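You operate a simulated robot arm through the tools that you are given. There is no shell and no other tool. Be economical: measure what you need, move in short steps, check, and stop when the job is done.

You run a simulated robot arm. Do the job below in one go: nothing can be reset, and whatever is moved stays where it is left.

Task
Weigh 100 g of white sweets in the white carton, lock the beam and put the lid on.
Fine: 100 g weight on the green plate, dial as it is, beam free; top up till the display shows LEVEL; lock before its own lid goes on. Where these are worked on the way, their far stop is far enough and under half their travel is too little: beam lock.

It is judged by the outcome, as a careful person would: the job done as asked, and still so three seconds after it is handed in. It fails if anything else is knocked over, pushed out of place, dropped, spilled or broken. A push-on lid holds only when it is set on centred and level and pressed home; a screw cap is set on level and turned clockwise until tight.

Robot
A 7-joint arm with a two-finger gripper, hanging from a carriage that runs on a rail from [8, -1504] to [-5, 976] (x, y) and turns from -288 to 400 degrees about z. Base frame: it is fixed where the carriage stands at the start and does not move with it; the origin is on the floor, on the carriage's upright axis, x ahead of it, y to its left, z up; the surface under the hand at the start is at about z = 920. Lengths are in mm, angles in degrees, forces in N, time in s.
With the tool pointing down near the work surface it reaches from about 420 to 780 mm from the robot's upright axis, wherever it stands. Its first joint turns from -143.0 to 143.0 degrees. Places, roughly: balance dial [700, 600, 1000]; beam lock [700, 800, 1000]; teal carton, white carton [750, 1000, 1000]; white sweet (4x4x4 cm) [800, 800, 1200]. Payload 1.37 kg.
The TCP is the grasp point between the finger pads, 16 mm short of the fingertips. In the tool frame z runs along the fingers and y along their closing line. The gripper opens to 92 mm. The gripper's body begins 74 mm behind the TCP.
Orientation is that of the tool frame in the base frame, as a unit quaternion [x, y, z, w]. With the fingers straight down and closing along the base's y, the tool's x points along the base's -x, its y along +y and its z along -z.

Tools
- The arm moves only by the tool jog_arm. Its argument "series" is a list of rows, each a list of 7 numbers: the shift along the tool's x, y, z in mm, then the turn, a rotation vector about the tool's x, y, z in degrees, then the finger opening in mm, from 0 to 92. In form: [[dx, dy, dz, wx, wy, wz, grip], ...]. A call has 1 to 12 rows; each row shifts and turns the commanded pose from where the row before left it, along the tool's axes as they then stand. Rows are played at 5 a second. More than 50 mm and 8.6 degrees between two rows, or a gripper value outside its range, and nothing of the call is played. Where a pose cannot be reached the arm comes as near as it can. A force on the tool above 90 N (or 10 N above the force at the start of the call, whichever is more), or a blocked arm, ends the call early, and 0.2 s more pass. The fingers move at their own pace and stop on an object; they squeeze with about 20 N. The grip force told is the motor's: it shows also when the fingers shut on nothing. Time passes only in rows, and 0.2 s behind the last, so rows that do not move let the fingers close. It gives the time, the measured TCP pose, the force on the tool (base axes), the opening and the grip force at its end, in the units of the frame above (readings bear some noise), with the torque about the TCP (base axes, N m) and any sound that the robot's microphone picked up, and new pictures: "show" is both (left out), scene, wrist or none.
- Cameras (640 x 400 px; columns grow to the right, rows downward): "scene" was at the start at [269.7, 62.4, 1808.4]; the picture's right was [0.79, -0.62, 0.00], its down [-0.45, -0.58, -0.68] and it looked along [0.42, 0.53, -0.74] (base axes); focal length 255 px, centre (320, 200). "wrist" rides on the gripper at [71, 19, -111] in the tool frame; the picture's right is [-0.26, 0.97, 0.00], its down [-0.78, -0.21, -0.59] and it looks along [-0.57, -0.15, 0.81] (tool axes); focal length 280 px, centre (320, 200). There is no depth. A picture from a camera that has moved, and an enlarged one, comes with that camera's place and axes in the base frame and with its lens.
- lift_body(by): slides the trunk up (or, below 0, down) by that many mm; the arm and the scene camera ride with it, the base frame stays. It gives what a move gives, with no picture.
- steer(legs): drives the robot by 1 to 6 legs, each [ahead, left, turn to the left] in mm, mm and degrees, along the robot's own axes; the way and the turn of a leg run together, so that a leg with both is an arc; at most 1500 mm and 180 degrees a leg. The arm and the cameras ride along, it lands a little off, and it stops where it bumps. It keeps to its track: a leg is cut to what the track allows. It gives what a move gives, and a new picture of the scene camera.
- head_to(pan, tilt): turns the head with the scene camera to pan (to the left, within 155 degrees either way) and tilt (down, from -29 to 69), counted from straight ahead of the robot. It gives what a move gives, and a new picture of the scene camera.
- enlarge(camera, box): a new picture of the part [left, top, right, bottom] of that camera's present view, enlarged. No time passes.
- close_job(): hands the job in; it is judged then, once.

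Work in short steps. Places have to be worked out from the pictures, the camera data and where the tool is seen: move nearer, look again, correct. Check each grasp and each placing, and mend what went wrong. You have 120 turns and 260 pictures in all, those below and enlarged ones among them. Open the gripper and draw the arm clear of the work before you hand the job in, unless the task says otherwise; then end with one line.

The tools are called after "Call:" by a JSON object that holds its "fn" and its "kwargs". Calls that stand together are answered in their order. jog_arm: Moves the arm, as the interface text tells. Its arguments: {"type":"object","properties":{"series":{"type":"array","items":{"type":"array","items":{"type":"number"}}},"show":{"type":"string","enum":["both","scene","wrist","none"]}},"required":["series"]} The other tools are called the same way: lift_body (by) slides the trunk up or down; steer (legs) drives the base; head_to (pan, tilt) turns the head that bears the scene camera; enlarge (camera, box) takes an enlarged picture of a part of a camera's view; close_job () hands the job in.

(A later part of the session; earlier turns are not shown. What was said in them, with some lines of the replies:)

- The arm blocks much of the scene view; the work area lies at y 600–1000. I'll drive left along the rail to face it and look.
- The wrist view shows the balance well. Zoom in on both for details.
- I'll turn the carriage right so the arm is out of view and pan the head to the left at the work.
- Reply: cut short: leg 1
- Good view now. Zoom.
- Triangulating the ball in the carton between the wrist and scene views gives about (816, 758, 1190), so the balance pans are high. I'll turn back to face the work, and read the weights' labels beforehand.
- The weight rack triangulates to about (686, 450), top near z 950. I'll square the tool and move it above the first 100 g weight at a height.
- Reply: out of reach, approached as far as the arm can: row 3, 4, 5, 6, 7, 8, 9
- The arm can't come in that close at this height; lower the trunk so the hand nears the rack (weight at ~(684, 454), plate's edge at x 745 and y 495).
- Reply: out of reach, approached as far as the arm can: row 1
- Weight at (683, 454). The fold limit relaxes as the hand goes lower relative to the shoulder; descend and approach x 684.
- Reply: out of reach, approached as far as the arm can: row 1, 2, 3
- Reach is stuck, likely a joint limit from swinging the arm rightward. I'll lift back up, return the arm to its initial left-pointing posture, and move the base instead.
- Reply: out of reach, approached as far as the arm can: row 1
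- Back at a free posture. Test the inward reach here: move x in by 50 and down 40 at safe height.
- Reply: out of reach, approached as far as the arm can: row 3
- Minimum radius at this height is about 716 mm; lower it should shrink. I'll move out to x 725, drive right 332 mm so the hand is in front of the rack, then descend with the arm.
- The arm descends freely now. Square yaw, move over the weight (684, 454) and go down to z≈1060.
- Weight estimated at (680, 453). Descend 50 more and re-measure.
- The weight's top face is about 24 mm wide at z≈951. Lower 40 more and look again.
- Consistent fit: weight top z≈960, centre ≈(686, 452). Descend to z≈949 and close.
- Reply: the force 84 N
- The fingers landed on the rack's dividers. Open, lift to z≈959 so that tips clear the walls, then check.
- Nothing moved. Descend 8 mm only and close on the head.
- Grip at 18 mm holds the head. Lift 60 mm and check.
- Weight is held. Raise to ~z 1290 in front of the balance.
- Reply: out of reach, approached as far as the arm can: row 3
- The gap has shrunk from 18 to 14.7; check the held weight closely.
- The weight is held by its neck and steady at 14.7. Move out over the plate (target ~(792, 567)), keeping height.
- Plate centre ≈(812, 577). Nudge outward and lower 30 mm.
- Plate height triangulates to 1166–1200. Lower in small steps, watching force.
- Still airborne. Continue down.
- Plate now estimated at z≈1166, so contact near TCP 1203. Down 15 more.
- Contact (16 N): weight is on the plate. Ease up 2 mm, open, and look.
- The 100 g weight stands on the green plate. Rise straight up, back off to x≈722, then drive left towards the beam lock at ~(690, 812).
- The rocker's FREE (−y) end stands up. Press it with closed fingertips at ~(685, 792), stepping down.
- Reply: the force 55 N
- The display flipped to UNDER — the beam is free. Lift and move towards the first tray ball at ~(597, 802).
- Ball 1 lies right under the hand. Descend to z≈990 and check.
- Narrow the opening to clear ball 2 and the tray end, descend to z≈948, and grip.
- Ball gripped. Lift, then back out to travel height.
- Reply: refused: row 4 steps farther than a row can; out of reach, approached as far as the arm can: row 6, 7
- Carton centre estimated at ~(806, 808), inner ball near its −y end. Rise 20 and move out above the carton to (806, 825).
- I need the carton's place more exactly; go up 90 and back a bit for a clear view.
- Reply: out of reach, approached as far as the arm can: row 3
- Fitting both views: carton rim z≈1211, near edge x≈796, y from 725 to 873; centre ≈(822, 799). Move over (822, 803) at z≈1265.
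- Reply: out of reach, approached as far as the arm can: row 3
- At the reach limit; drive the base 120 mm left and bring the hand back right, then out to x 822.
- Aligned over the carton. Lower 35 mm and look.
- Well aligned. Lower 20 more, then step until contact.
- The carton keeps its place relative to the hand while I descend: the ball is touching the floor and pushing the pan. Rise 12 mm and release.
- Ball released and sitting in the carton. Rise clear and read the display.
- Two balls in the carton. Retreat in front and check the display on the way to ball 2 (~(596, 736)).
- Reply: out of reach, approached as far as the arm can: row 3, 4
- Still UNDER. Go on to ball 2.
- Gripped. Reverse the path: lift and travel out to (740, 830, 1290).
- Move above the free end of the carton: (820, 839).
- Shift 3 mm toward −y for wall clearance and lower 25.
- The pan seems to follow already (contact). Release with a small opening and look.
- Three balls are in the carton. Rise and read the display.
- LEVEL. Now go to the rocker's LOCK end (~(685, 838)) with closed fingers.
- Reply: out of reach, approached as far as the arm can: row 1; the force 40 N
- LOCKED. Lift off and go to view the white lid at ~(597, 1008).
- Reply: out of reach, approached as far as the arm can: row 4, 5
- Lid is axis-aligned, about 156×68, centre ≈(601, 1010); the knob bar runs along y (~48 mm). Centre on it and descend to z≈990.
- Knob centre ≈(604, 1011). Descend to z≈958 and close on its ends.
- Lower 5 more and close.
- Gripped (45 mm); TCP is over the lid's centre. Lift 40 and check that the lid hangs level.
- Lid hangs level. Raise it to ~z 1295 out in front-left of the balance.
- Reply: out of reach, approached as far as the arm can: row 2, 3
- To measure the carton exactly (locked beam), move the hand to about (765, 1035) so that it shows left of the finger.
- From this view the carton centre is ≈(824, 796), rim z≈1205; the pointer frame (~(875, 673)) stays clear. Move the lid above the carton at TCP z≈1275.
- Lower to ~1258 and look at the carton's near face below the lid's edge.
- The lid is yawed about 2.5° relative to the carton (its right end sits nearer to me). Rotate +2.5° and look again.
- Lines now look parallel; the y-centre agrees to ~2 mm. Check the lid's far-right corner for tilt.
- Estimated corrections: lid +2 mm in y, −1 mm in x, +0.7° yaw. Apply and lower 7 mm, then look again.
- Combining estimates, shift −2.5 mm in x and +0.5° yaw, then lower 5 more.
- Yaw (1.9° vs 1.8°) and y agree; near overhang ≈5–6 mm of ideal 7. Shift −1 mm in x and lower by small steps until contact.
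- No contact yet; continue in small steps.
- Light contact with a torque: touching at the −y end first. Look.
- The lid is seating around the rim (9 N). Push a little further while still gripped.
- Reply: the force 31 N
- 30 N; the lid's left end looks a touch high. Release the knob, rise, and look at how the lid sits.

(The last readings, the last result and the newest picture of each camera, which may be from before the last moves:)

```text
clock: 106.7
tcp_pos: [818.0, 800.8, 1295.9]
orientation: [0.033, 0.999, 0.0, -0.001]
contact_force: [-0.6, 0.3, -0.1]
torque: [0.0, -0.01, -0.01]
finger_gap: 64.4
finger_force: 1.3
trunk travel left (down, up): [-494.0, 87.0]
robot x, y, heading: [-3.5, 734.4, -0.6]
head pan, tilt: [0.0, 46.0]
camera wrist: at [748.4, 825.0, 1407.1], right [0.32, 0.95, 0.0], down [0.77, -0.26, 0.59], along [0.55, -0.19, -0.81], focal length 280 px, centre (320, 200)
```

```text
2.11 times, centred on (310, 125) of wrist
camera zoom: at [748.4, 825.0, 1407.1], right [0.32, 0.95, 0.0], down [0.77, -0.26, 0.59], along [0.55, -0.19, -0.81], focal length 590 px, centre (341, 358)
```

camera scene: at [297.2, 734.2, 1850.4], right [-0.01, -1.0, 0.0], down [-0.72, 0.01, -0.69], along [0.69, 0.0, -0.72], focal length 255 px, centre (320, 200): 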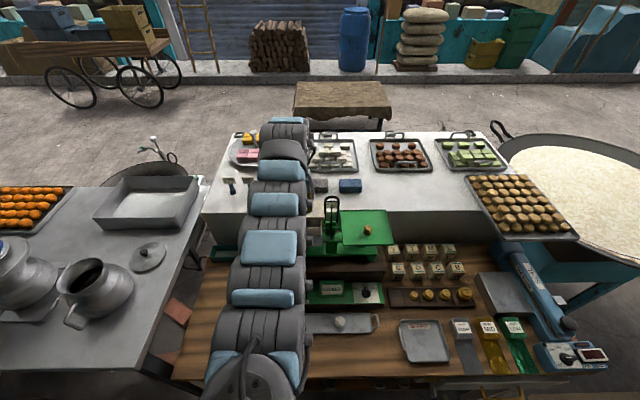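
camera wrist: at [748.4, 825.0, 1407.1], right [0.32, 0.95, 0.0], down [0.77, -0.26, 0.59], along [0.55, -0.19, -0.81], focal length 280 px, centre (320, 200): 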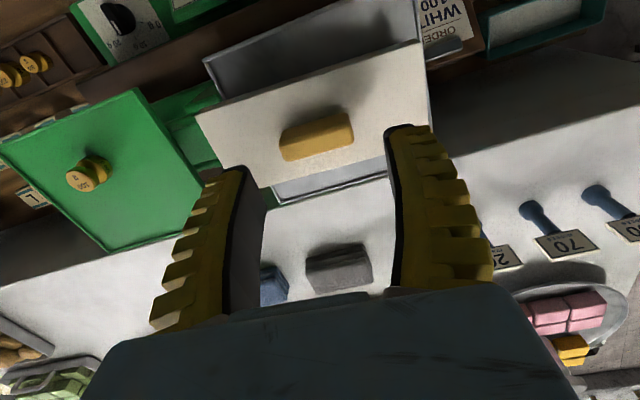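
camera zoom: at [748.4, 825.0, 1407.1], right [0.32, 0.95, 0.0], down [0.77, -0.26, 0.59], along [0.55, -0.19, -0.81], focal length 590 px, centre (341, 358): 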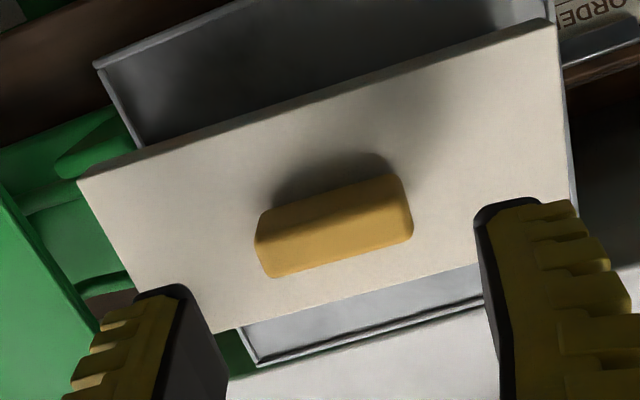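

The lid sits on the carton. Close the fingers and press straight down on the knob's centre.

Call:
{"fn": "jog_arm", "kwargs": {"series": [[0, -2, 0, 0, 0, 0, 0], [0, 0, 12, 0, 0, 0, 0], [0, 0, 12, 0, 0, 0, 0], [0, 0, 10, 0, 0, 0, 0], [0, 0, 0, 0, 0, 0, 0]], "show": "wrist"}}

```text
clock: 107.9
tcp_pos: [816.3, 796.4, 1262.3]
orientation: [0.033, 0.999, -0.002, -0.001]
contact_force: [0.5, -0.4, 0.2]
torque: [-0.01, 0.03, 0.0]
finger_gap: 0.2
finger_force: 19.9
trunk travel left (down, up): [-494.0, 87.0]
robot x, y, heading: [-5.4, 736.0, -0.2]
head pan, tilt: [0.0, 46.0]
camera wrist: at [747.2, 822.5, 1373.2], right [0.32, 0.95, 0.0], down [0.77, -0.26, 0.59], along [0.55, -0.19, -0.81], focal length 280 px, centre (320, 200)
```

wrist: 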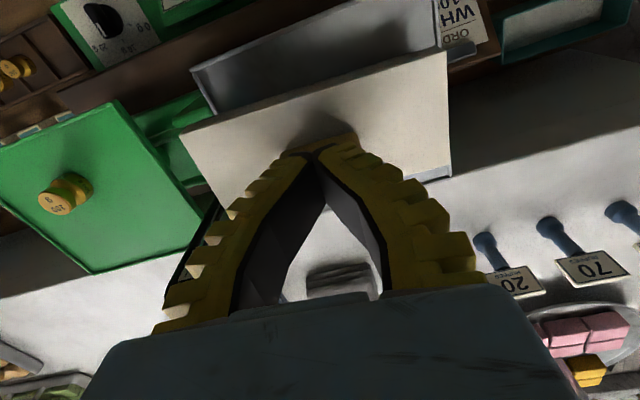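

Fingers are over the knob. Shift +2 mm in x and press in small steps.

Call:
{"fn": "jog_arm", "kwargs": {"series": [[-2, 0, 5, 0, 0, 0, 0], [0, 0, 4, 0, 0, 0, 0], [0, 0, 3, 0, 0, 0, 0], [0, 0, 0, 0, 0, 0, 0]], "show": "none"}}

Call:
{"fn": "jog_arm", "kwargs": {"series": [[0, 0, 3, 0, 0, 0, 0], [0, 0, 3, 0, 0, 0, 0], [0, 0, 0, 0, 0, 0, 0]], "show": "wrist"}}

```text
clock: 108.9
tcp_pos: [819.6, 797.0, 1251.4]
orientation: [0.034, 0.999, 0.0, -0.002]
contact_force: [-0.7, 0.2, 4.1]
torque: [-0.01, -0.04, 0.01]
finger_gap: 5.8
finger_force: 19.9
trunk travel left (down, up): [-494.0, 87.0]
robot x, y, heading: [-4.2, 736.3, -0.2]
head pan, tilt: [0.0, 46.0]
```

```text
clock: 109.7
tcp_pos: [821.1, 797.1, 1248.0]
orientation: [0.032, 0.999, 0.0, 0.001]
contact_force: [-5.0, 1.3, 31.6]
torque: [-0.01, -0.08, 0.0]
finger_gap: 6.3
finger_force: 19.7
trunk travel left (down, up): [-494.0, 87.0]
robot x, y, heading: [-6.7, 732.0, -0.2]
head pan, tilt: [0.0, 46.0]
camera wrist: at [751.3, 821.7, 1358.3], right [0.32, 0.95, 0.0], down [0.76, -0.26, 0.59], along [0.56, -0.19, -0.81], focal length 280 px, centre (320, 200)
```

wrist: 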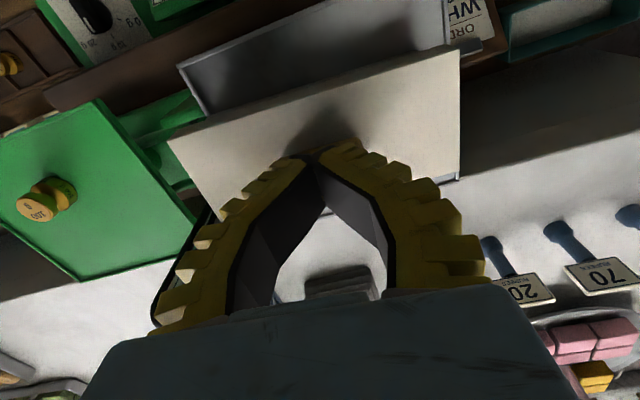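

31 N with almost no torque. Press further to ~60–70 N.

Call:
{"fn": "jog_arm", "kwargs": {"series": [[0, 0, 2.5, 0, 0, 0, 0], [0, 0, 2.5, 0, 0, 0, 0], [0, 0, 0, 0, 0, 0, 0]], "show": "none"}}

Call:
{"fn": "jog_arm", "kwargs": {"series": [[0, 0, 2.5, 0, 0, 0, 0], [0, 0, 0, 0, 0, 0, 0]], "show": "wrist"}}

```text
clock: 110.5
tcp_pos: [823.9, 798.3, 1245.1]
orientation: [0.033, 0.999, -0.001, 0.001]
contact_force: [-11.2, -0.8, 54.6]
torque: [-0.07, -0.04, -0.09]
finger_gap: 6.0
finger_force: 19.7
trunk travel left (down, up): [-494.0, 87.0]
robot x, y, heading: [-5.7, 735.9, -0.8]
head pan, tilt: [0.0, 46.0]
```

```text
clock: 111.1
tcp_pos: [824.2, 798.9, 1242.7]
orientation: [0.033, 0.999, 0.0, 0.003]
contact_force: [-8.3, 0.1, 66.4]
torque: [-0.06, -0.11, -0.02]
finger_gap: 6.0
finger_force: 20.1
trunk travel left (down, up): [-494.0, 87.0]
robot x, y, heading: [-6.4, 738.5, -0.3]
head pan, tilt: [0.0, 46.0]
camera wrist: at [754.5, 822.6, 1352.6], right [0.32, 0.95, 0.0], down [0.76, -0.26, 0.59], along [0.56, -0.19, -0.8], focal length 280 px, centre (320, 200)
```

wrist: 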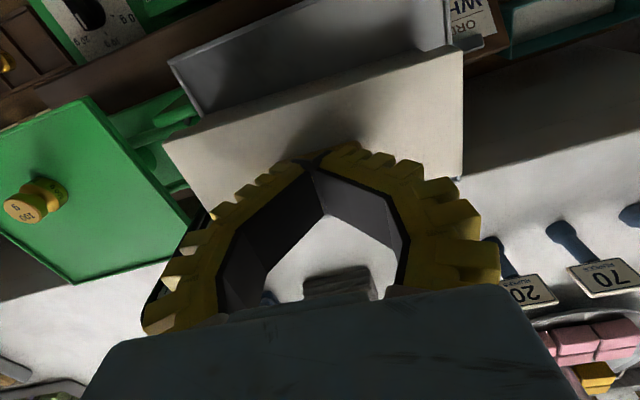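

66 N reached. Back off and view the lid from the left side to judge seating.

Call:
{"fn": "jog_arm", "kwargs": {"series": [[0, 0, -8, 0, 0, 0, 0], [0, 0, -40, 0, 0, 0, 0], [10, 45, -10, 0, 0, 0, 20], [10, 45, 0, 0, 0, 0, 20], [10, 45, 0, 0, 0, 0, 20], [10, 45, 0, 0, 0, 0, 20], [10, 45, 0, 0, 0, 0, 20], [0, 15, 0, 0, 0, 0, 20], [0, 0, 0, 0, 0, 0, 20]], "show": "wrist"}}

Call:
{"fn": "enlarge", "kwargs": {"camera": "wrist", "box": [0, 120, 240, 270]}}

```text
clock: 113.1
tcp_pos: [780.4, 1006.3, 1296.1]
orientation: [0.033, 0.999, 0.0, -0.002]
contact_force: [0.2, 0.2, -0.6]
torque: [0.01, 0.01, 0.02]
finger_gap: 24.2
finger_force: 3.0
out of reach, approached as far as the arm can: row 7, 8
trunk travel left (down, up): [-494.0, 87.0]
robot x, y, heading: [-4.3, 736.7, -0.6]
head pan, tilt: [0.0, 46.0]
camera wrist: at [710.7, 1030.8, 1406.6], right [0.32, 0.95, 0.0], down [0.77, -0.26, 0.59], along [0.55, -0.19, -0.81], focal length 280 px, centre (320, 200)
```

wrist: 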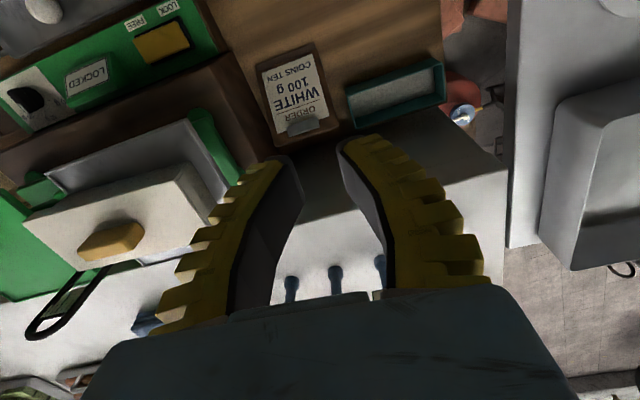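

```text
2.67 times, centred on (120, 195) of wrist
camera zoom: at [710.7, 1030.8, 1406.6], right [0.32, 0.95, 0.0], down [0.77, -0.26, 0.59], along [0.55, -0.19, -0.81], focal length 748 px, centre (853, 213)
```

zoom: 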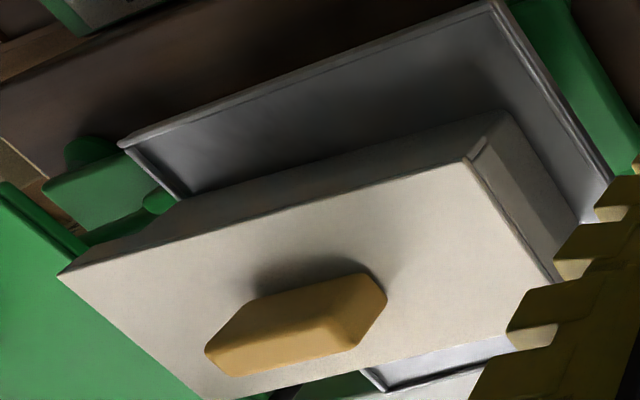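

Call:
{"fn": "enlarge", "kwargs": {"camera": "wrist", "box": [140, 150, 240, 212]}}

Call:
{"fn": "enlarge", "kwargs": {"camera": "wrist", "box": [10, 180, 130, 255]}}

```text
6.40 times, centred on (190, 181) of wrist
camera zoom: at [710.7, 1030.8, 1406.6], right [0.32, 0.95, 0.0], down [0.77, -0.26, 0.59], along [0.55, -0.19, -0.81], focal length 1794 px, centre (1152, 322)
```

zoom: 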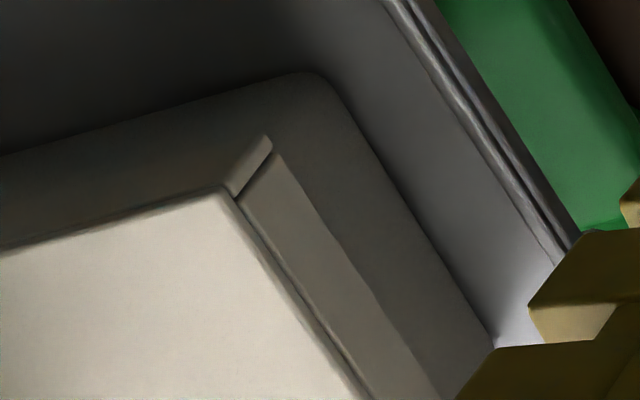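

```text
5.33 times, centred on (70, 218) of wrist
camera zoom: at [710.7, 1030.8, 1406.6], right [0.32, 0.95, 0.0], down [0.77, -0.26, 0.59], along [0.55, -0.19, -0.81], focal length 1495 px, centre (1653, 107)
```

zoom: 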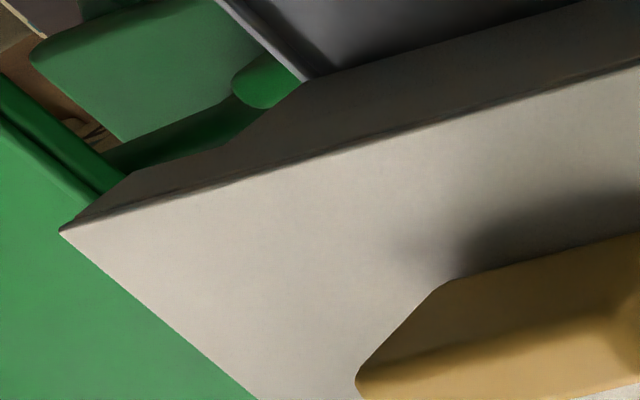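

The lid looks well placed. Re-press at the knob to compare the contact height (4 N was at 1251) and verify it is home.

Call:
{"fn": "jog_arm", "kwargs": {"series": [[-2, -45, 0, 0, 0, 0, 0], [-8, -45, 0, 0, 0, 0, 0], [-10, -45, 0, 0, 0, 0, 0], [-10, -45, 0, 0, 0, 0, 0], [-5, -25, 0, 0, 0, 0, 0], [0, 0, 0, 0, 0, 0, 0]], "show": "wrist"}}

```text
clock: 114.5
tcp_pos: [801.6, 802.2, 1298.2]
orientation: [0.032, 0.999, -0.001, -0.001]
contact_force: [-1.7, -0.1, 0.2]
torque: [0.0, 0.0, 0.03]
finger_gap: 0.2
finger_force: 19.4
trunk travel left (down, up): [-494.0, 87.0]
robot x, y, heading: [-2.8, 733.0, -0.5]
head pan, tilt: [0.0, 46.0]
camera wrist: at [731.4, 826.1, 1407.7], right [0.32, 0.95, 0.0], down [0.77, -0.26, 0.59], along [0.55, -0.19, -0.81], focal length 280 px, centre (320, 200)
```

wrist: 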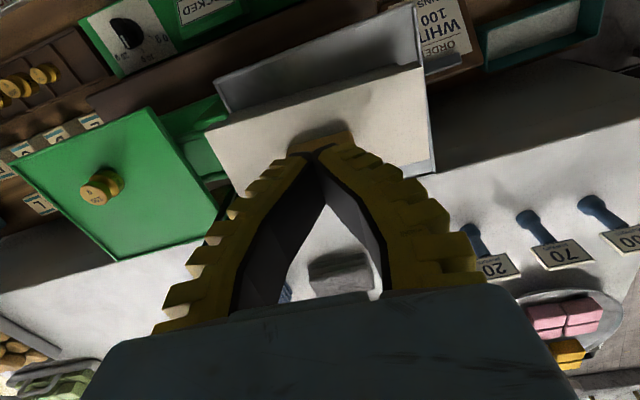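

Call:
{"fn": "enlarge", "kwargs": {"camera": "wrist", "box": [190, 50, 350, 150]}}

Call:
{"fn": "enlarge", "kwargs": {"camera": "wrist", "box": [310, 40, 470, 140]}}

```text
4.00 times, centred on (270, 100) of wrist
camera zoom: at [731.4, 826.1, 1407.7], right [0.32, 0.95, 0.0], down [0.77, -0.26, 0.59], along [0.55, -0.19, -0.81], focal length 1122 px, centre (520, 600)
```

zoom: 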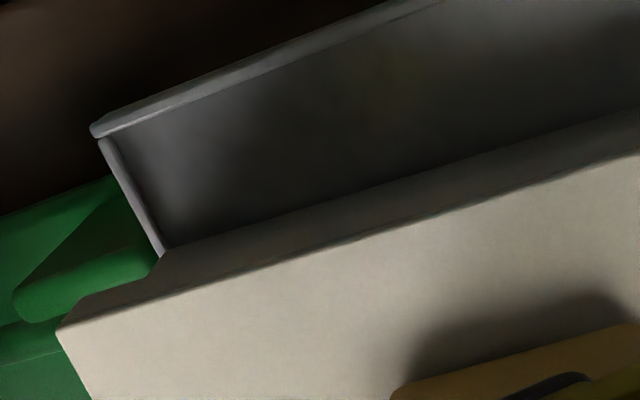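

```text
4.00 times, centred on (390, 90) of wrist
camera zoom: at [731.4, 826.1, 1407.7], right [0.32, 0.95, 0.0], down [0.77, -0.26, 0.59], along [0.55, -0.19, -0.81], focal length 1122 px, centre (40, 640)
```

zoom: 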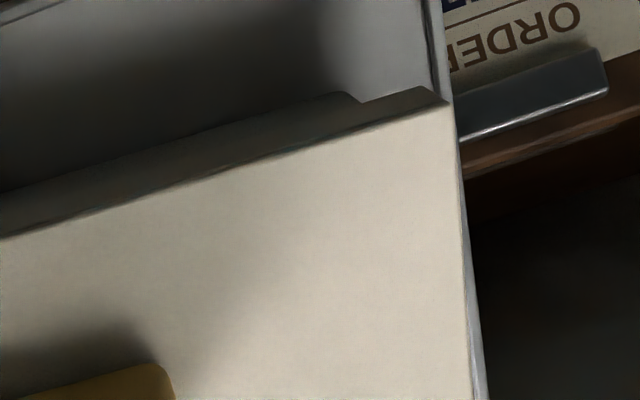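

The lid's y-centre matches the carton's within 0.5 mm. Press again over the knob to check contact height.

Call:
{"fn": "jog_arm", "kwargs": {"series": [[-15, -4, 10, 0, 0, 0, 0], [0, 0, 15, 0, 0, 0, 0], [0, 0, 15, 0, 0, 0, 0], [0, 0, 3, 0, 0, 0, 0], [0, 0, 0, 0, 0, 0, 0]], "show": "none"}}

Call:
{"fn": "jog_arm", "kwargs": {"series": [[0, 0, 2, 0, 0, 0, 0], [0, 0, 0, 0, 0, 0, 0]], "show": "none"}}

Call:
{"fn": "jog_arm", "kwargs": {"series": [[0, 0, 2, 0, 0, 0, 0], [0, 0, 0, 0, 0, 0, 0]], "show": "none"}}

Call:
{"fn": "jog_arm", "kwargs": {"series": [[0, 0, 2, 0, 0, 0, 0], [0, 0, 0, 0, 0, 0, 0]], "show": "none"}}

```text
clock: 115.7
tcp_pos: [816.5, 796.4, 1252.4]
orientation: [0.032, 0.999, -0.001, -0.002]
contact_force: [0.0, -0.2, 1.1]
torque: [0.03, -0.01, -0.02]
finger_gap: 0.0
finger_force: 19.8
trunk travel left (down, up): [-494.0, 87.0]
robot x, y, heading: [-7.9, 738.1, -0.6]
head pan, tilt: [0.0, 46.0]
```

```text
clock: 116.3
tcp_pos: [816.2, 795.7, 1252.1]
orientation: [0.032, 0.999, 0.0, -0.001]
contact_force: [0.3, 0.9, 2.9]
torque: [-0.03, 0.0, -0.02]
finger_gap: 5.7
finger_force: 20.1
trunk travel left (down, up): [-494.0, 87.0]
robot x, y, heading: [-7.6, 737.7, -0.5]
head pan, tilt: [0.0, 46.0]
```

```text
clock: 116.9
tcp_pos: [817.9, 794.9, 1250.9]
orientation: [0.032, 0.999, 0.001, -0.001]
contact_force: [-2.2, 1.9, 11.7]
torque: [-0.05, -0.02, -0.03]
finger_gap: 6.1
finger_force: 20.5
trunk travel left (down, up): [-494.0, 87.0]
robot x, y, heading: [-4.9, 737.2, -0.6]
head pan, tilt: [0.0, 46.0]
```

```text
clock: 117.5
tcp_pos: [819.1, 794.2, 1249.4]
orientation: [0.033, 0.999, -0.001, 0.0]
contact_force: [-4.1, 1.4, 23.7]
torque: [-0.07, -0.01, -0.05]
finger_gap: 6.2
finger_force: 20.3
trunk travel left (down, up): [-494.0, 87.0]
robot x, y, heading: [-6.5, 738.0, -0.4]
head pan, tilt: [0.0, 46.0]
```

Contact height is unchanged (1252) and stiff, and the lid top (~1212) is only ~7 mm above the rim, so the skirt overlaps. Check level and seat the ends: press the +y end.

Call:
{"fn": "jog_arm", "kwargs": {"series": [[0, 0, -12, 0, 0, 0, 0], [0, 48, 0, 0, 0, 0, 0], [-2, 6, 14, 0, 0, 0, 0], [0, 0, 12, 0, 0, 0, 0], [0, 0, 0, 0, 0, 0, 0]], "show": "none"}}

Call:
{"fn": "jog_arm", "kwargs": {"series": [[0, 0, 3, 0, 0, 0, 0], [0, 0, 0, 0, 0, 0, 0]], "show": "none"}}

Call:
{"fn": "jog_arm", "kwargs": {"series": [[0, 0, 3, 0, 0, 0, 0], [0, 0, 0, 0, 0, 0, 0]], "show": "wrist"}}

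```text
clock: 118.7
tcp_pos: [821.4, 847.8, 1233.5]
orientation: [0.032, 0.999, -0.001, -0.001]
contact_force: [-0.6, -0.4, -0.7]
torque: [0.0, -0.03, 0.03]
finger_gap: 0.0
finger_force: 20.1
trunk travel left (down, up): [-494.0, 87.0]
robot x, y, heading: [-2.7, 733.3, -0.4]
head pan, tilt: [0.0, 46.0]
```

```text
clock: 119.3
tcp_pos: [820.5, 847.9, 1231.4]
orientation: [0.032, 0.999, -0.001, -0.002]
contact_force: [0.1, 0.8, -0.6]
torque: [0.0, -0.03, 0.02]
finger_gap: 0.0
finger_force: 19.8
trunk travel left (down, up): [-494.0, 87.0]
robot x, y, heading: [-4.6, 740.0, -0.1]
head pan, tilt: [0.0, 46.0]
```

```text
clock: 119.9
tcp_pos: [821.8, 849.3, 1228.5]
orientation: [0.032, 0.999, -0.001, -0.002]
contact_force: [0.0, 1.2, 0.5]
torque: [0.02, -0.04, 0.01]
finger_gap: 0.0
finger_force: 19.6
trunk travel left (down, up): [-494.0, 87.0]
robot x, y, heading: [-4.5, 736.7, -0.3]
head pan, tilt: [0.0, 46.0]
camera wrist: at [751.7, 872.4, 1337.8], right [0.32, 0.95, 0.0], down [0.77, -0.26, 0.59], along [0.55, -0.19, -0.81], focal length 280 px, centre (320, 200)
```

wrist: 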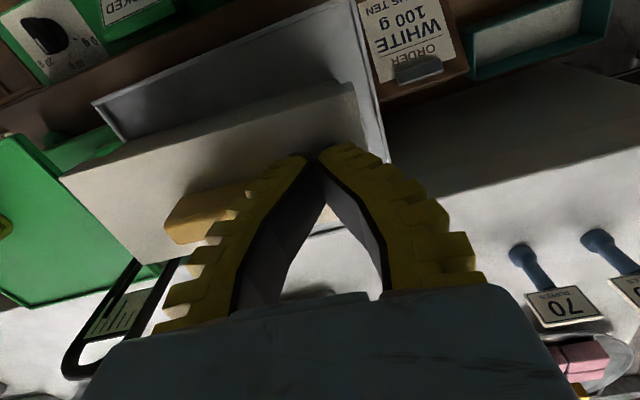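

Call:
{"fn": "jog_arm", "kwargs": {"series": [[0, 0, 2, 0, 0, 0, 0], [0, 0, 0, 0, 0, 0, 0]], "show": "none"}}

Call:
{"fn": "jog_arm", "kwargs": {"series": [[0, 0, 2, 0, 0, 0, 0], [0, 0, 0, 0, 0, 0, 0]], "show": "none"}}

Call:
{"fn": "jog_arm", "kwargs": {"series": [[0, 0, 2, 0, 0, 0, 0], [0, 0, 0, 0, 0, 0, 0]], "show": "none"}}

```text
clock: 120.5
tcp_pos: [821.9, 847.7, 1226.2]
orientation: [0.033, 0.999, -0.001, -0.002]
contact_force: [0.4, 0.4, 0.9]
torque: [0.0, -0.02, 0.01]
finger_gap: 0.0
finger_force: 20.1
trunk travel left (down, up): [-494.0, 87.0]
robot x, y, heading: [-6.0, 738.4, -0.2]
head pan, tilt: [0.0, 46.0]
```

```text
clock: 121.1
tcp_pos: [821.4, 848.1, 1224.1]
orientation: [0.033, 0.999, -0.001, -0.001]
contact_force: [-1.0, 1.0, 5.5]
torque: [-0.08, 0.0, -0.02]
finger_gap: 6.0
finger_force: 20.3
trunk travel left (down, up): [-494.0, 87.0]
robot x, y, heading: [-2.7, 736.2, -0.6]
head pan, tilt: [0.0, 46.0]
```

```text
clock: 121.7
tcp_pos: [823.3, 848.0, 1222.8]
orientation: [0.031, 1.0, -0.001, 0.0]
contact_force: [-3.2, 0.8, 18.4]
torque: [-0.22, 0.03, -0.11]
finger_gap: 6.1
finger_force: 19.8
trunk travel left (down, up): [-494.0, 87.0]
robot x, y, heading: [-5.5, 737.6, -0.6]
head pan, tilt: [0.0, 46.0]
```

+y end contact at ≈1225. Now the −y end (passing above the knob).

Call:
{"fn": "jog_arm", "kwargs": {"series": [[0, 0, -40, 0, 0, 0, 0], [0, -49, 0, 0, 0, 0, 0], [0, -49, 0, 0, 0, 0, 0], [0, -3, 18, 0, 0, 0, 0], [0, 0, 14, 0, 0, 0, 0], [0, 0, 0, 0, 0, 0, 0]], "show": "wrist"}}

Call:
{"fn": "jog_arm", "kwargs": {"series": [[0, 0, 2, 0, 0, 0, 0], [0, 0, 0, 0, 0, 0, 0]], "show": "none"}}

Call:
{"fn": "jog_arm", "kwargs": {"series": [[0, 0, 2, 0, 0, 0, 0], [0, 0, 0, 0, 0, 0, 0]], "show": "none"}}

```text
clock: 123.1
tcp_pos: [815.1, 749.0, 1229.3]
orientation: [0.032, 0.999, -0.001, -0.001]
contact_force: [-1.0, 0.3, 3.8]
torque: [0.06, -0.04, 0.0]
finger_gap: 0.0
finger_force: 20.5
trunk travel left (down, up): [-494.0, 87.0]
robot x, y, heading: [0.7, 736.0, -0.6]
head pan, tilt: [0.0, 46.0]
camera wrist: at [745.2, 773.1, 1339.2], right [0.32, 0.95, 0.0], down [0.77, -0.26, 0.59], along [0.55, -0.19, -0.81], focal length 280 px, centre (320, 200)
```

wrist: 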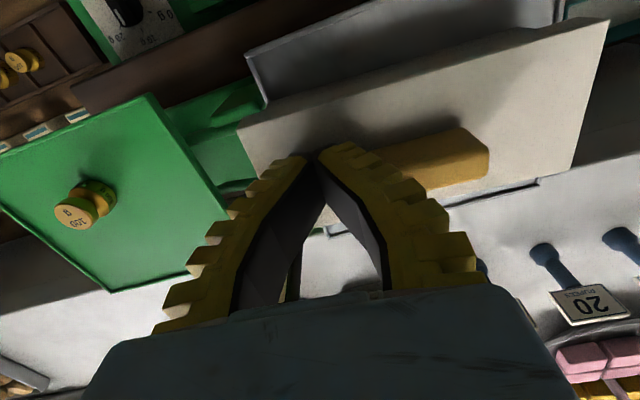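

```text
clock: 123.7
tcp_pos: [816.2, 748.3, 1227.5]
orientation: [0.033, 0.999, -0.002, -0.001]
contact_force: [-0.4, 0.0, 10.0]
torque: [0.22, -0.09, 0.01]
finger_gap: 0.3
finger_force: 20.5
trunk travel left (down, up): [-494.0, 87.0]
robot x, y, heading: [-3.9, 736.6, -0.3]
head pan, tilt: [0.0, 46.0]
```

```text
clock: 124.3
tcp_pos: [816.6, 748.1, 1226.0]
orientation: [0.033, 0.999, -0.002, 0.0]
contact_force: [-2.2, -0.1, 15.7]
torque: [0.35, -0.01, 0.02]
finger_gap: 6.1
finger_force: 20.2
trunk travel left (down, up): [-494.0, 87.0]
robot x, y, heading: [-8.1, 735.1, -0.4]
head pan, tilt: [0.0, 46.0]
```

The −y end stands ~5 mm higher — not home there. Press this end further down.

Call:
{"fn": "jog_arm", "kwargs": {"series": [[0, 0, 2, 0, 0, 0, 0], [0, 0, 2, 0, 0, 0, 0], [0, 0, 0, 0, 0, 0, 0]], "show": "none"}}

Call:
{"fn": "jog_arm", "kwargs": {"series": [[0, 0, 2, 0, 0, 0, 0], [0, 0, 0, 0, 0, 0, 0]], "show": "wrist"}}

Call:
{"fn": "enlarge", "kwargs": {"camera": "wrist", "box": [200, 60, 360, 160]}}

```text
clock: 125.1
tcp_pos: [818.1, 748.8, 1224.5]
orientation: [0.033, 0.999, -0.001, 0.0]
contact_force: [-8.6, 0.9, 40.3]
torque: [0.57, 0.09, 0.03]
finger_gap: 5.9
finger_force: 20.1
trunk travel left (down, up): [-494.0, 87.0]
robot x, y, heading: [-3.1, 734.4, -0.7]
head pan, tilt: [0.0, 46.0]
```

```text
clock: 125.7
tcp_pos: [819.1, 748.2, 1224.4]
orientation: [0.032, 0.999, 0.0, 0.002]
contact_force: [-10.3, -0.2, 51.7]
torque: [0.77, 0.03, 0.17]
finger_gap: 5.7
finger_force: 19.7
trunk travel left (down, up): [-494.0, 87.0]
robot x, y, heading: [-0.6, 739.2, -0.7]
head pan, tilt: [0.0, 46.0]
camera wrist: at [749.3, 772.3, 1334.0], right [0.32, 0.95, 0.0], down [0.76, -0.26, 0.59], along [0.56, -0.19, -0.81], focal length 280 px, centre (320, 200)
```

wrist: 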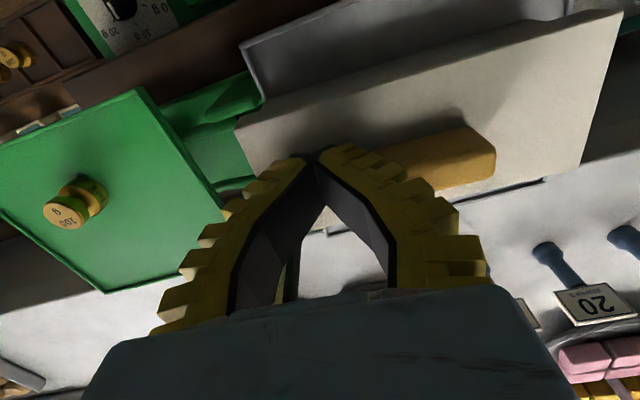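

```text
4.00 times, centred on (280, 110) of wrist
camera zoom: at [749.3, 772.3, 1334.0], right [0.32, 0.95, 0.0], down [0.76, -0.26, 0.59], along [0.56, -0.19, -0.81], focal length 1122 px, centre (480, 560)
```

zoom: 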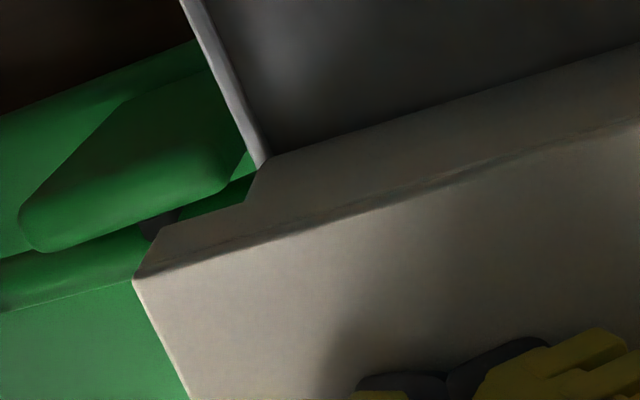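

Unload and re-probe this end, then the other.

Call:
{"fn": "jog_arm", "kwargs": {"series": [[0, 0, -14, 0, 0, 0, 0], [0, 0, 0, 0, 0, 0, 0], [0, 0, 5, 0, 0, 0, 0], [0, 0, 0, 0, 0, 0, 0]], "show": "none"}}

Call:
{"fn": "jog_arm", "kwargs": {"series": [[0, 0, 2, 0, 0, 0, 0], [0, 0, 0, 0, 0, 0, 0]], "show": "none"}}

Call:
{"fn": "jog_arm", "kwargs": {"series": [[0, 0, 2, 0, 0, 0, 0], [0, 0, 0, 0, 0, 0, 0]], "show": "none"}}

Call:
{"fn": "jog_arm", "kwargs": {"series": [[0, 0, 2, 0, 0, 0, 0], [0, 0, 0, 0, 0, 0, 0]], "show": "none"}}

```text
clock: 126.7
tcp_pos: [815.0, 747.4, 1228.1]
orientation: [0.031, 1.0, 0.0, -0.002]
contact_force: [0.0, 0.6, 4.9]
torque: [0.16, -0.06, 0.05]
finger_gap: 0.0
finger_force: 19.7
trunk travel left (down, up): [-494.0, 87.0]
robot x, y, heading: [-5.4, 736.6, -0.4]
head pan, tilt: [0.0, 46.0]
```

```text
clock: 127.3
tcp_pos: [817.6, 748.8, 1228.0]
orientation: [0.032, 0.999, -0.001, -0.002]
contact_force: [-0.6, -0.1, 10.2]
torque: [0.25, 0.02, 0.04]
finger_gap: 0.1
finger_force: 19.9
trunk travel left (down, up): [-494.0, 87.0]
robot x, y, heading: [-4.3, 736.8, -0.5]
head pan, tilt: [0.0, 46.0]
```

```text
clock: 127.9
tcp_pos: [817.6, 747.5, 1226.1]
orientation: [0.032, 0.999, 0.0, 0.0]
contact_force: [-2.7, 0.7, 20.6]
torque: [0.4, 0.04, -0.01]
finger_gap: 5.8
finger_force: 20.0
trunk travel left (down, up): [-494.0, 87.0]
robot x, y, heading: [-5.1, 735.5, -0.4]
head pan, tilt: [0.0, 46.0]
```

```text
clock: 128.5
tcp_pos: [819.0, 747.6, 1223.9]
orientation: [0.032, 0.999, -0.001, 0.0]
contact_force: [-7.0, 1.0, 34.1]
torque: [0.55, 0.09, 0.04]
finger_gap: 5.9
finger_force: 20.2
trunk travel left (down, up): [-494.0, 87.0]
robot x, y, heading: [-4.9, 737.5, -0.3]
head pan, tilt: [0.0, 46.0]
```

The torque shows I touched the knob's end rather than the lid. Re-probe farther out at y≈734.

Call:
{"fn": "jog_arm", "kwargs": {"series": [[0, 0, -15, 0, 0, 0, 0], [0, -13, 0, 0, 0, 0, 0], [0, 0, 7, 0, 0, 0, 0], [0, 0, 0, 0, 0, 0, 0]], "show": "none"}}

Call:
{"fn": "jog_arm", "kwargs": {"series": [[0, 0, 2, 0, 0, 0, 0], [0, 0, 0, 0, 0, 0, 0]], "show": "none"}}

Call:
{"fn": "jog_arm", "kwargs": {"series": [[0, 0, 2, 0, 0, 0, 0], [0, 0, 0, 0, 0, 0, 0]], "show": "none"}}

Call:
{"fn": "jog_arm", "kwargs": {"series": [[0, 0, 2, 0, 0, 0, 0], [0, 0, 0, 0, 0, 0, 0]], "show": "none"}}

```text
clock: 129.5
tcp_pos: [813.5, 734.5, 1230.6]
orientation: [0.033, 0.999, -0.001, -0.002]
contact_force: [0.2, -0.3, -0.6]
torque: [-0.02, -0.02, 0.04]
finger_gap: 0.0
finger_force: 20.4
trunk travel left (down, up): [-494.0, 87.0]
robot x, y, heading: [-2.9, 738.1, -0.4]
head pan, tilt: [0.0, 46.0]
```

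```text
clock: 130.1
tcp_pos: [813.4, 735.2, 1228.0]
orientation: [0.033, 0.999, 0.0, -0.002]
contact_force: [0.2, 0.4, -0.5]
torque: [-0.02, -0.01, 0.03]
finger_gap: 0.1
finger_force: 20.4
trunk travel left (down, up): [-494.0, 87.0]
robot x, y, heading: [-4.0, 737.3, -0.4]
head pan, tilt: [0.0, 46.0]
```

```text
clock: 130.7
tcp_pos: [815.8, 734.6, 1227.0]
orientation: [0.033, 0.999, -0.001, -0.001]
contact_force: [-0.9, -1.5, 5.2]
torque: [-0.03, 0.02, 0.01]
finger_gap: 6.0
finger_force: 20.2
trunk travel left (down, up): [-494.0, 87.0]
robot x, y, heading: [-1.4, 736.0, -0.4]
head pan, tilt: [0.0, 46.0]
```

```text
clock: 131.3
tcp_pos: [815.5, 735.4, 1225.6]
orientation: [0.033, 0.999, -0.001, -0.001]
contact_force: [-2.9, -1.2, 15.1]
torque: [-0.05, 0.04, 0.05]
finger_gap: 6.1
finger_force: 20.1
trunk travel left (down, up): [-494.0, 87.0]
robot x, y, heading: [-0.9, 731.7, -0.6]
head pan, tilt: [0.0, 46.0]
```

The −y end is ~2–3 mm higher still. Press it firmly, then unload and re-probe.

Call:
{"fn": "jog_arm", "kwargs": {"series": [[0, 0, 3, 0, 0, 0, 0], [0, 0, 3, 0, 0, 0, 0], [0, 0, 0, 0, 0, 0, 0]], "show": "none"}}

Call:
{"fn": "jog_arm", "kwargs": {"series": [[0, 0, -12, 0, 0, 0, 0], [0, 0, 0, 0, 0, 0, 0], [0, 0, 6, 0, 0, 0, 0], [0, 0, 0, 0, 0, 0, 0]], "show": "none"}}

Call:
{"fn": "jog_arm", "kwargs": {"series": [[0, 0, 1.5, 0, 0, 0, 0], [0, 0, 0, 0, 0, 0, 0]], "show": "none"}}

Call:
{"fn": "jog_arm", "kwargs": {"series": [[0, 0, 1.5, 0, 0, 0, 0], [0, 0, 0, 0, 0, 0, 0]], "show": "none"}}

```text
clock: 132.1
tcp_pos: [816.4, 734.7, 1221.8]
orientation: [0.032, 0.999, -0.001, 0.0]
contact_force: [-5.0, 0.4, 36.3]
torque: [-0.01, 0.07, 0.04]
finger_gap: 5.9
finger_force: 19.8
trunk travel left (down, up): [-494.0, 87.0]
robot x, y, heading: [-5.3, 741.8, -0.3]
head pan, tilt: [0.0, 46.0]
```

```text
clock: 133.1
tcp_pos: [816.2, 735.3, 1226.2]
orientation: [0.033, 0.999, -0.001, -0.001]
contact_force: [-4.0, -0.6, 13.8]
torque: [-0.03, 0.09, 0.06]
finger_gap: 6.1
finger_force: 20.5
trunk travel left (down, up): [-494.0, 87.0]
robot x, y, heading: [-5.3, 737.9, -0.4]
head pan, tilt: [0.0, 46.0]
```

```text
clock: 133.7
tcp_pos: [815.4, 735.1, 1225.4]
orientation: [0.032, 0.999, -0.001, 0.0]
contact_force: [-3.7, -0.2, 18.2]
torque: [0.0, 0.06, 0.05]
finger_gap: 6.0
finger_force: 20.1
trunk travel left (down, up): [-494.0, 87.0]
robot x, y, heading: [-2.9, 737.9, -0.5]
head pan, tilt: [0.0, 46.0]
```

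```text
clock: 134.3
tcp_pos: [815.7, 734.4, 1223.6]
orientation: [0.032, 0.999, 0.0, 0.0]
contact_force: [-4.2, 0.6, 24.4]
torque: [0.01, 0.1, 0.04]
finger_gap: 6.0
finger_force: 20.1
trunk travel left (down, up): [-494.0, 87.0]
robot x, y, heading: [-2.3, 736.1, -0.6]
head pan, tilt: [0.0, 46.0]
```

Triangulated lid corners (1210.7 / 1208.8) parallel the pan's own slight slope, so the lid is level on the carton. One last firm press at the centre to be sure that it is home.

Call:
{"fn": "jog_arm", "kwargs": {"series": [[0, 0, -40, 0, 0, 0, 0], [-2, 45, 0, 0, 0, 0, 0], [-2, 18, 0, 0, 0, 0, 0], [0, 0, 9, 0, 0, 0, 0], [0, 0, 0, 0, 0, 0, 0]], "show": "wrist"}}

Call:
{"fn": "jog_arm", "kwargs": {"series": [[0, 0, 4, 0, 0, 0, 0], [0, 0, 4, 0, 0, 0, 0], [0, 0, 4, 0, 0, 0, 0], [0, 0, 0, 0, 0, 0, 0]], "show": "none"}}

Call:
{"fn": "jog_arm", "kwargs": {"series": [[0, 0, 3, 0, 0, 0, 0], [0, 0, 0, 0, 0, 0, 0]], "show": "none"}}

```text
clock: 135.5
tcp_pos: [822.4, 795.9, 1254.2]
orientation: [0.032, 0.999, -0.001, -0.002]
contact_force: [0.7, -0.3, 0.1]
torque: [0.0, -0.02, -0.02]
finger_gap: 0.0
finger_force: 19.6
trunk travel left (down, up): [-494.0, 87.0]
robot x, y, heading: [-1.9, 736.6, -0.3]
head pan, tilt: [0.0, 46.0]
camera wrist: at [752.8, 821.5, 1363.6], right [0.32, 0.95, 0.0], down [0.77, -0.26, 0.59], along [0.55, -0.19, -0.81], focal length 280 px, centre (320, 200)
```

wrist: 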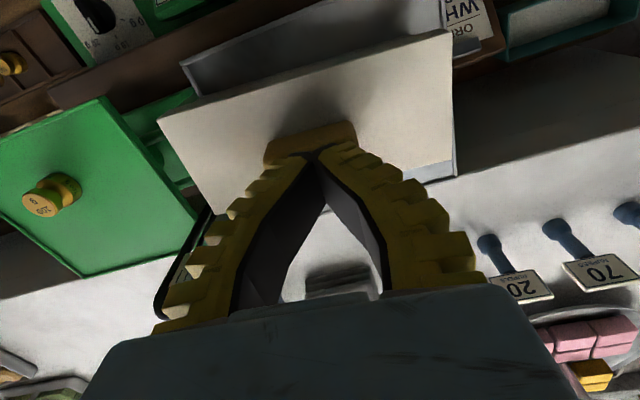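

```text
clock: 136.5
tcp_pos: [825.5, 796.6, 1244.3]
orientation: [0.033, 0.999, -0.002, 0.001]
contact_force: [-9.2, -0.6, 45.0]
torque: [0.0, 0.39, -0.03]
finger_gap: 5.8
finger_force: 19.8
trunk travel left (down, up): [-494.0, 87.0]
robot x, y, heading: [-5.6, 739.1, -0.5]
head pan, tilt: [0.0, 46.0]
```

```text
clock: 137.1
tcp_pos: [828.0, 798.7, 1241.8]
orientation: [0.032, 0.999, 0.001, 0.001]
contact_force: [-8.9, 0.1, 57.0]
torque: [-0.01, 0.46, -0.01]
finger_gap: 8.6
finger_force: 19.9
trunk travel left (down, up): [-494.0, 87.0]
robot x, y, heading: [-0.6, 741.7, -0.0]
head pan, tilt: [0.0, 46.0]
```

Torque shows the knob a bit nearer than the TCP. Back off and inspect the lid/carton again.

Call:
{"fn": "jog_arm", "kwargs": {"series": [[0, 0, -12, 0, 0, 0, 0], [0, 0, -40, 0, 0, 0, 0], [25, 0, 0, 0, 0, 0, 0], [0, 0, 0, 0, 0, 0, 0]], "show": "wrist"}}

Call:
{"fn": "enlarge", "kwargs": {"camera": "wrist", "box": [190, 50, 350, 150]}}

Call:
{"fn": "enlarge", "kwargs": {"camera": "wrist", "box": [310, 40, 470, 140]}}

```text
clock: 138.1
tcp_pos: [798.2, 799.4, 1289.3]
orientation: [0.033, 0.999, -0.001, -0.001]
contact_force: [0.0, -0.1, -0.3]
torque: [0.0, 0.02, 0.02]
finger_gap: 0.2
finger_force: 20.1
trunk travel left (down, up): [-494.0, 87.0]
robot x, y, heading: [-1.7, 738.1, -0.4]
head pan, tilt: [0.0, 46.0]
camera wrist: at [728.8, 823.7, 1398.8], right [0.32, 0.95, 0.0], down [0.77, -0.26, 0.59], along [0.55, -0.19, -0.81], focal length 280 px, centre (320, 200)
```

wrist: 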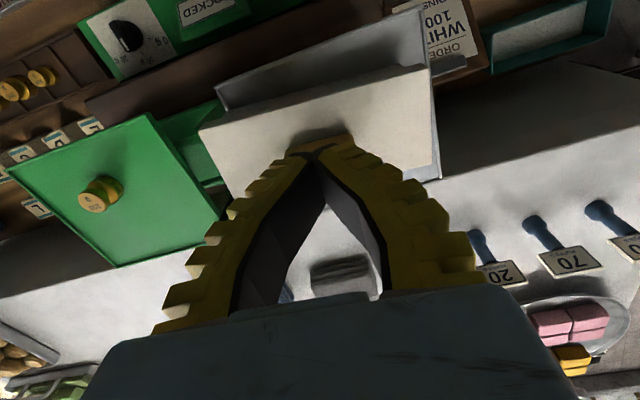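

```text
4.00 times, centred on (270, 100) of wrist
camera zoom: at [728.8, 823.7, 1398.8], right [0.32, 0.95, 0.0], down [0.77, -0.26, 0.59], along [0.55, -0.19, -0.81], focal length 1122 px, centre (520, 600)
```

zoom: 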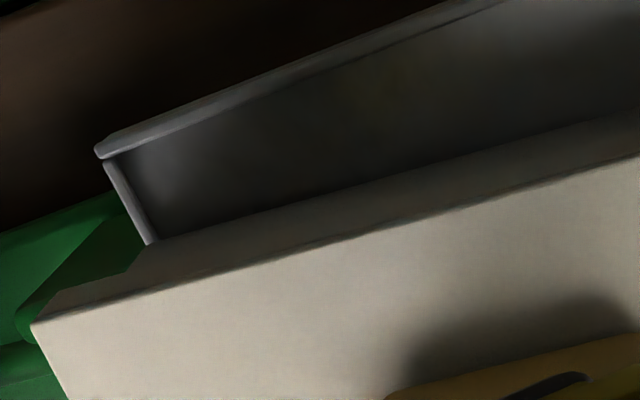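

```text
4.00 times, centred on (390, 90) of wrist
camera zoom: at [728.8, 823.7, 1398.8], right [0.32, 0.95, 0.0], down [0.77, -0.26, 0.59], along [0.55, -0.19, -0.81], focal length 1122 px, centre (40, 640)
```

zoom: 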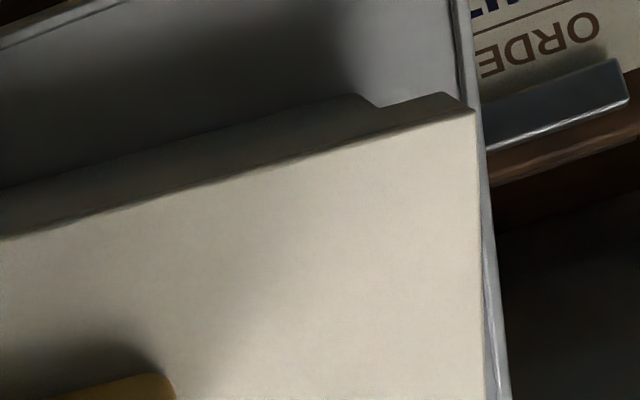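

The lid and carton now move as one (both slid together a few mm on the pan), so the lid is on. Open the gripper, rise and withdraw to the left, then check the whole scene.

Call:
{"fn": "jog_arm", "kwargs": {"series": [[0, 0, -40, 0, 0, 0, 0], [0, 40, -30, 0, 0, 0, 40], [0, 45, 0, 0, 0, 0, 60], [0, 45, 0, 0, 0, 0, 60], [0, 45, 0, 0, 0, 0, 60], [10, 45, 0, 0, 0, 0, 60], [10, 40, 0, 0, 0, 0, 60], [0, 0, 0, 0, 0, 0, 60]], "show": "both"}}

Call:
{"fn": "enlarge", "kwargs": {"camera": "scene", "box": [220, 180, 460, 340]}}

```text
clock: 139.9
tcp_pos: [769.1, 1025.7, 1355.0]
orientation: [0.033, 0.999, 0.0, -0.001]
contact_force: [-0.2, -0.8, 0.0]
torque: [-0.06, -0.01, 0.02]
finger_gap: 62.7
finger_force: 1.8
out of reach, approached as far as the arm can: row 4, 5, 6, 7
trunk travel left (down, up): [-494.0, 87.0]
robot x, y, heading: [-1.1, 737.8, -0.3]
head pan, tilt: [0.0, 46.0]
camera scene: at [297.2, 734.2, 1850.4], right [-0.01, -1.0, 0.0], down [-0.72, 0.01, -0.69], along [0.69, -0.01, -0.72], focal length 255 px, centre (320, 200)
camera wrist: at [699.3, 1050.5, 1465.4], right [0.32, 0.95, 0.0], down [0.77, -0.26, 0.59], along [0.56, -0.19, -0.81], focal length 280 px, centre (320, 200)
```

scene: 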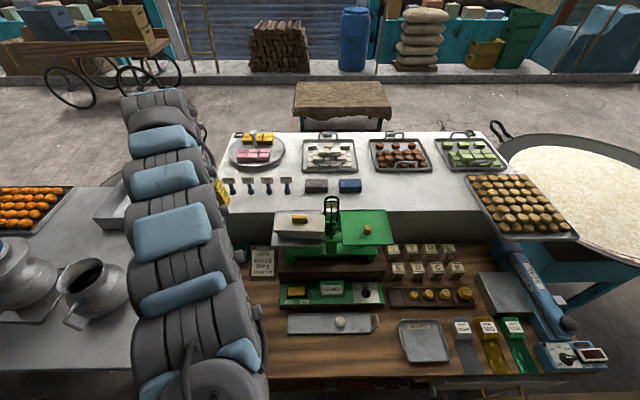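
wrist: 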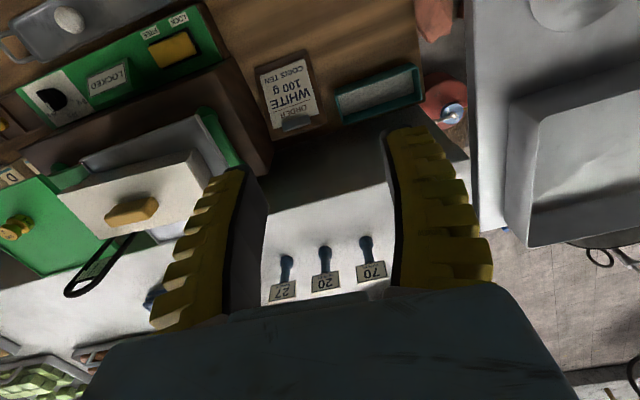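

```text
2.50 times, centred on (340, 260) of scene
camera zoom: at [297.2, 734.2, 1850.4], right [-0.01, -1.0, 0.0], down [-0.72, 0.01, -0.69], along [0.69, -0.01, -0.72], focal length 638 px, centre (270, 50)
```

zoom: 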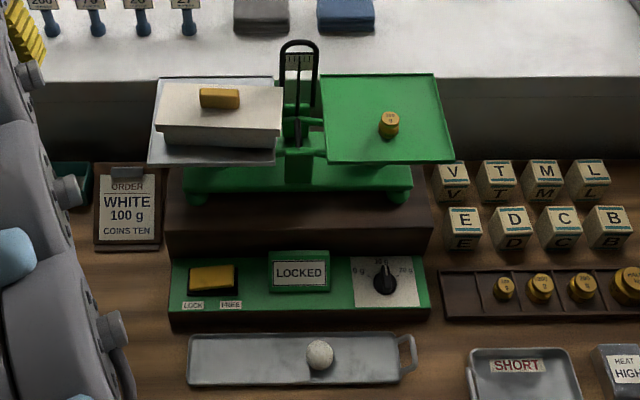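

Zoom at the carton from here to check seat and level.

Call:
{"fn": "enlarge", "kwargs": {"camera": "scene", "box": [264, 200, 344, 250]}}

Call:
{"fn": "enlarge", "kwargs": {"camera": "wrist", "box": [40, 130, 240, 255]}}

```text
8.00 times, centred on (304, 225) of scene
camera zoom: at [297.2, 734.2, 1850.4], right [-0.01, -1.0, 0.0], down [-0.72, 0.01, -0.69], along [0.69, -0.01, -0.72], focal length 2040 px, centre (448, 0)
```

zoom: 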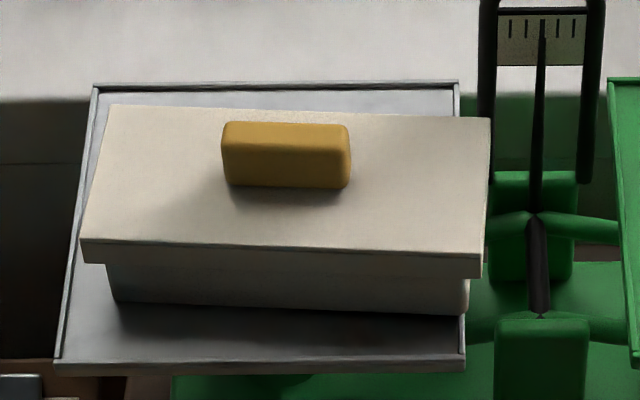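

```text
3.20 times, centred on (140, 192) of wrist
camera zoom: at [699.3, 1050.5, 1465.4], right [0.32, 0.95, 0.0], down [0.77, -0.26, 0.59], along [0.56, -0.19, -0.81], focal length 897 px, centre (896, 224)
```

zoom: 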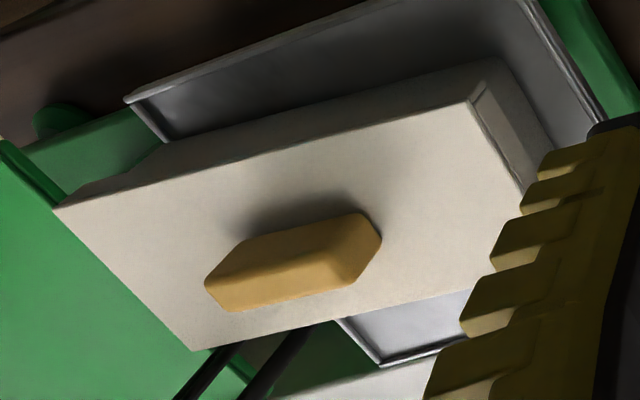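

The lid is level, centred and home on the carton. The beam is locked, the weight is on the plate, and the arm is clear with the gripper open, so I'm handing in.

Call:
{"fn": "close_job", "kwargs": {}}

```text
The job is handed in.
```

The job is handed in: the display read LEVEL with three white sweets in the white carton against the 100 g weight, then I locked the beam and pressed the white lid on. While I pressed the lid, it and the carton slid together about 5 mm on the pan, and the carton now sits at the pan's right edge.
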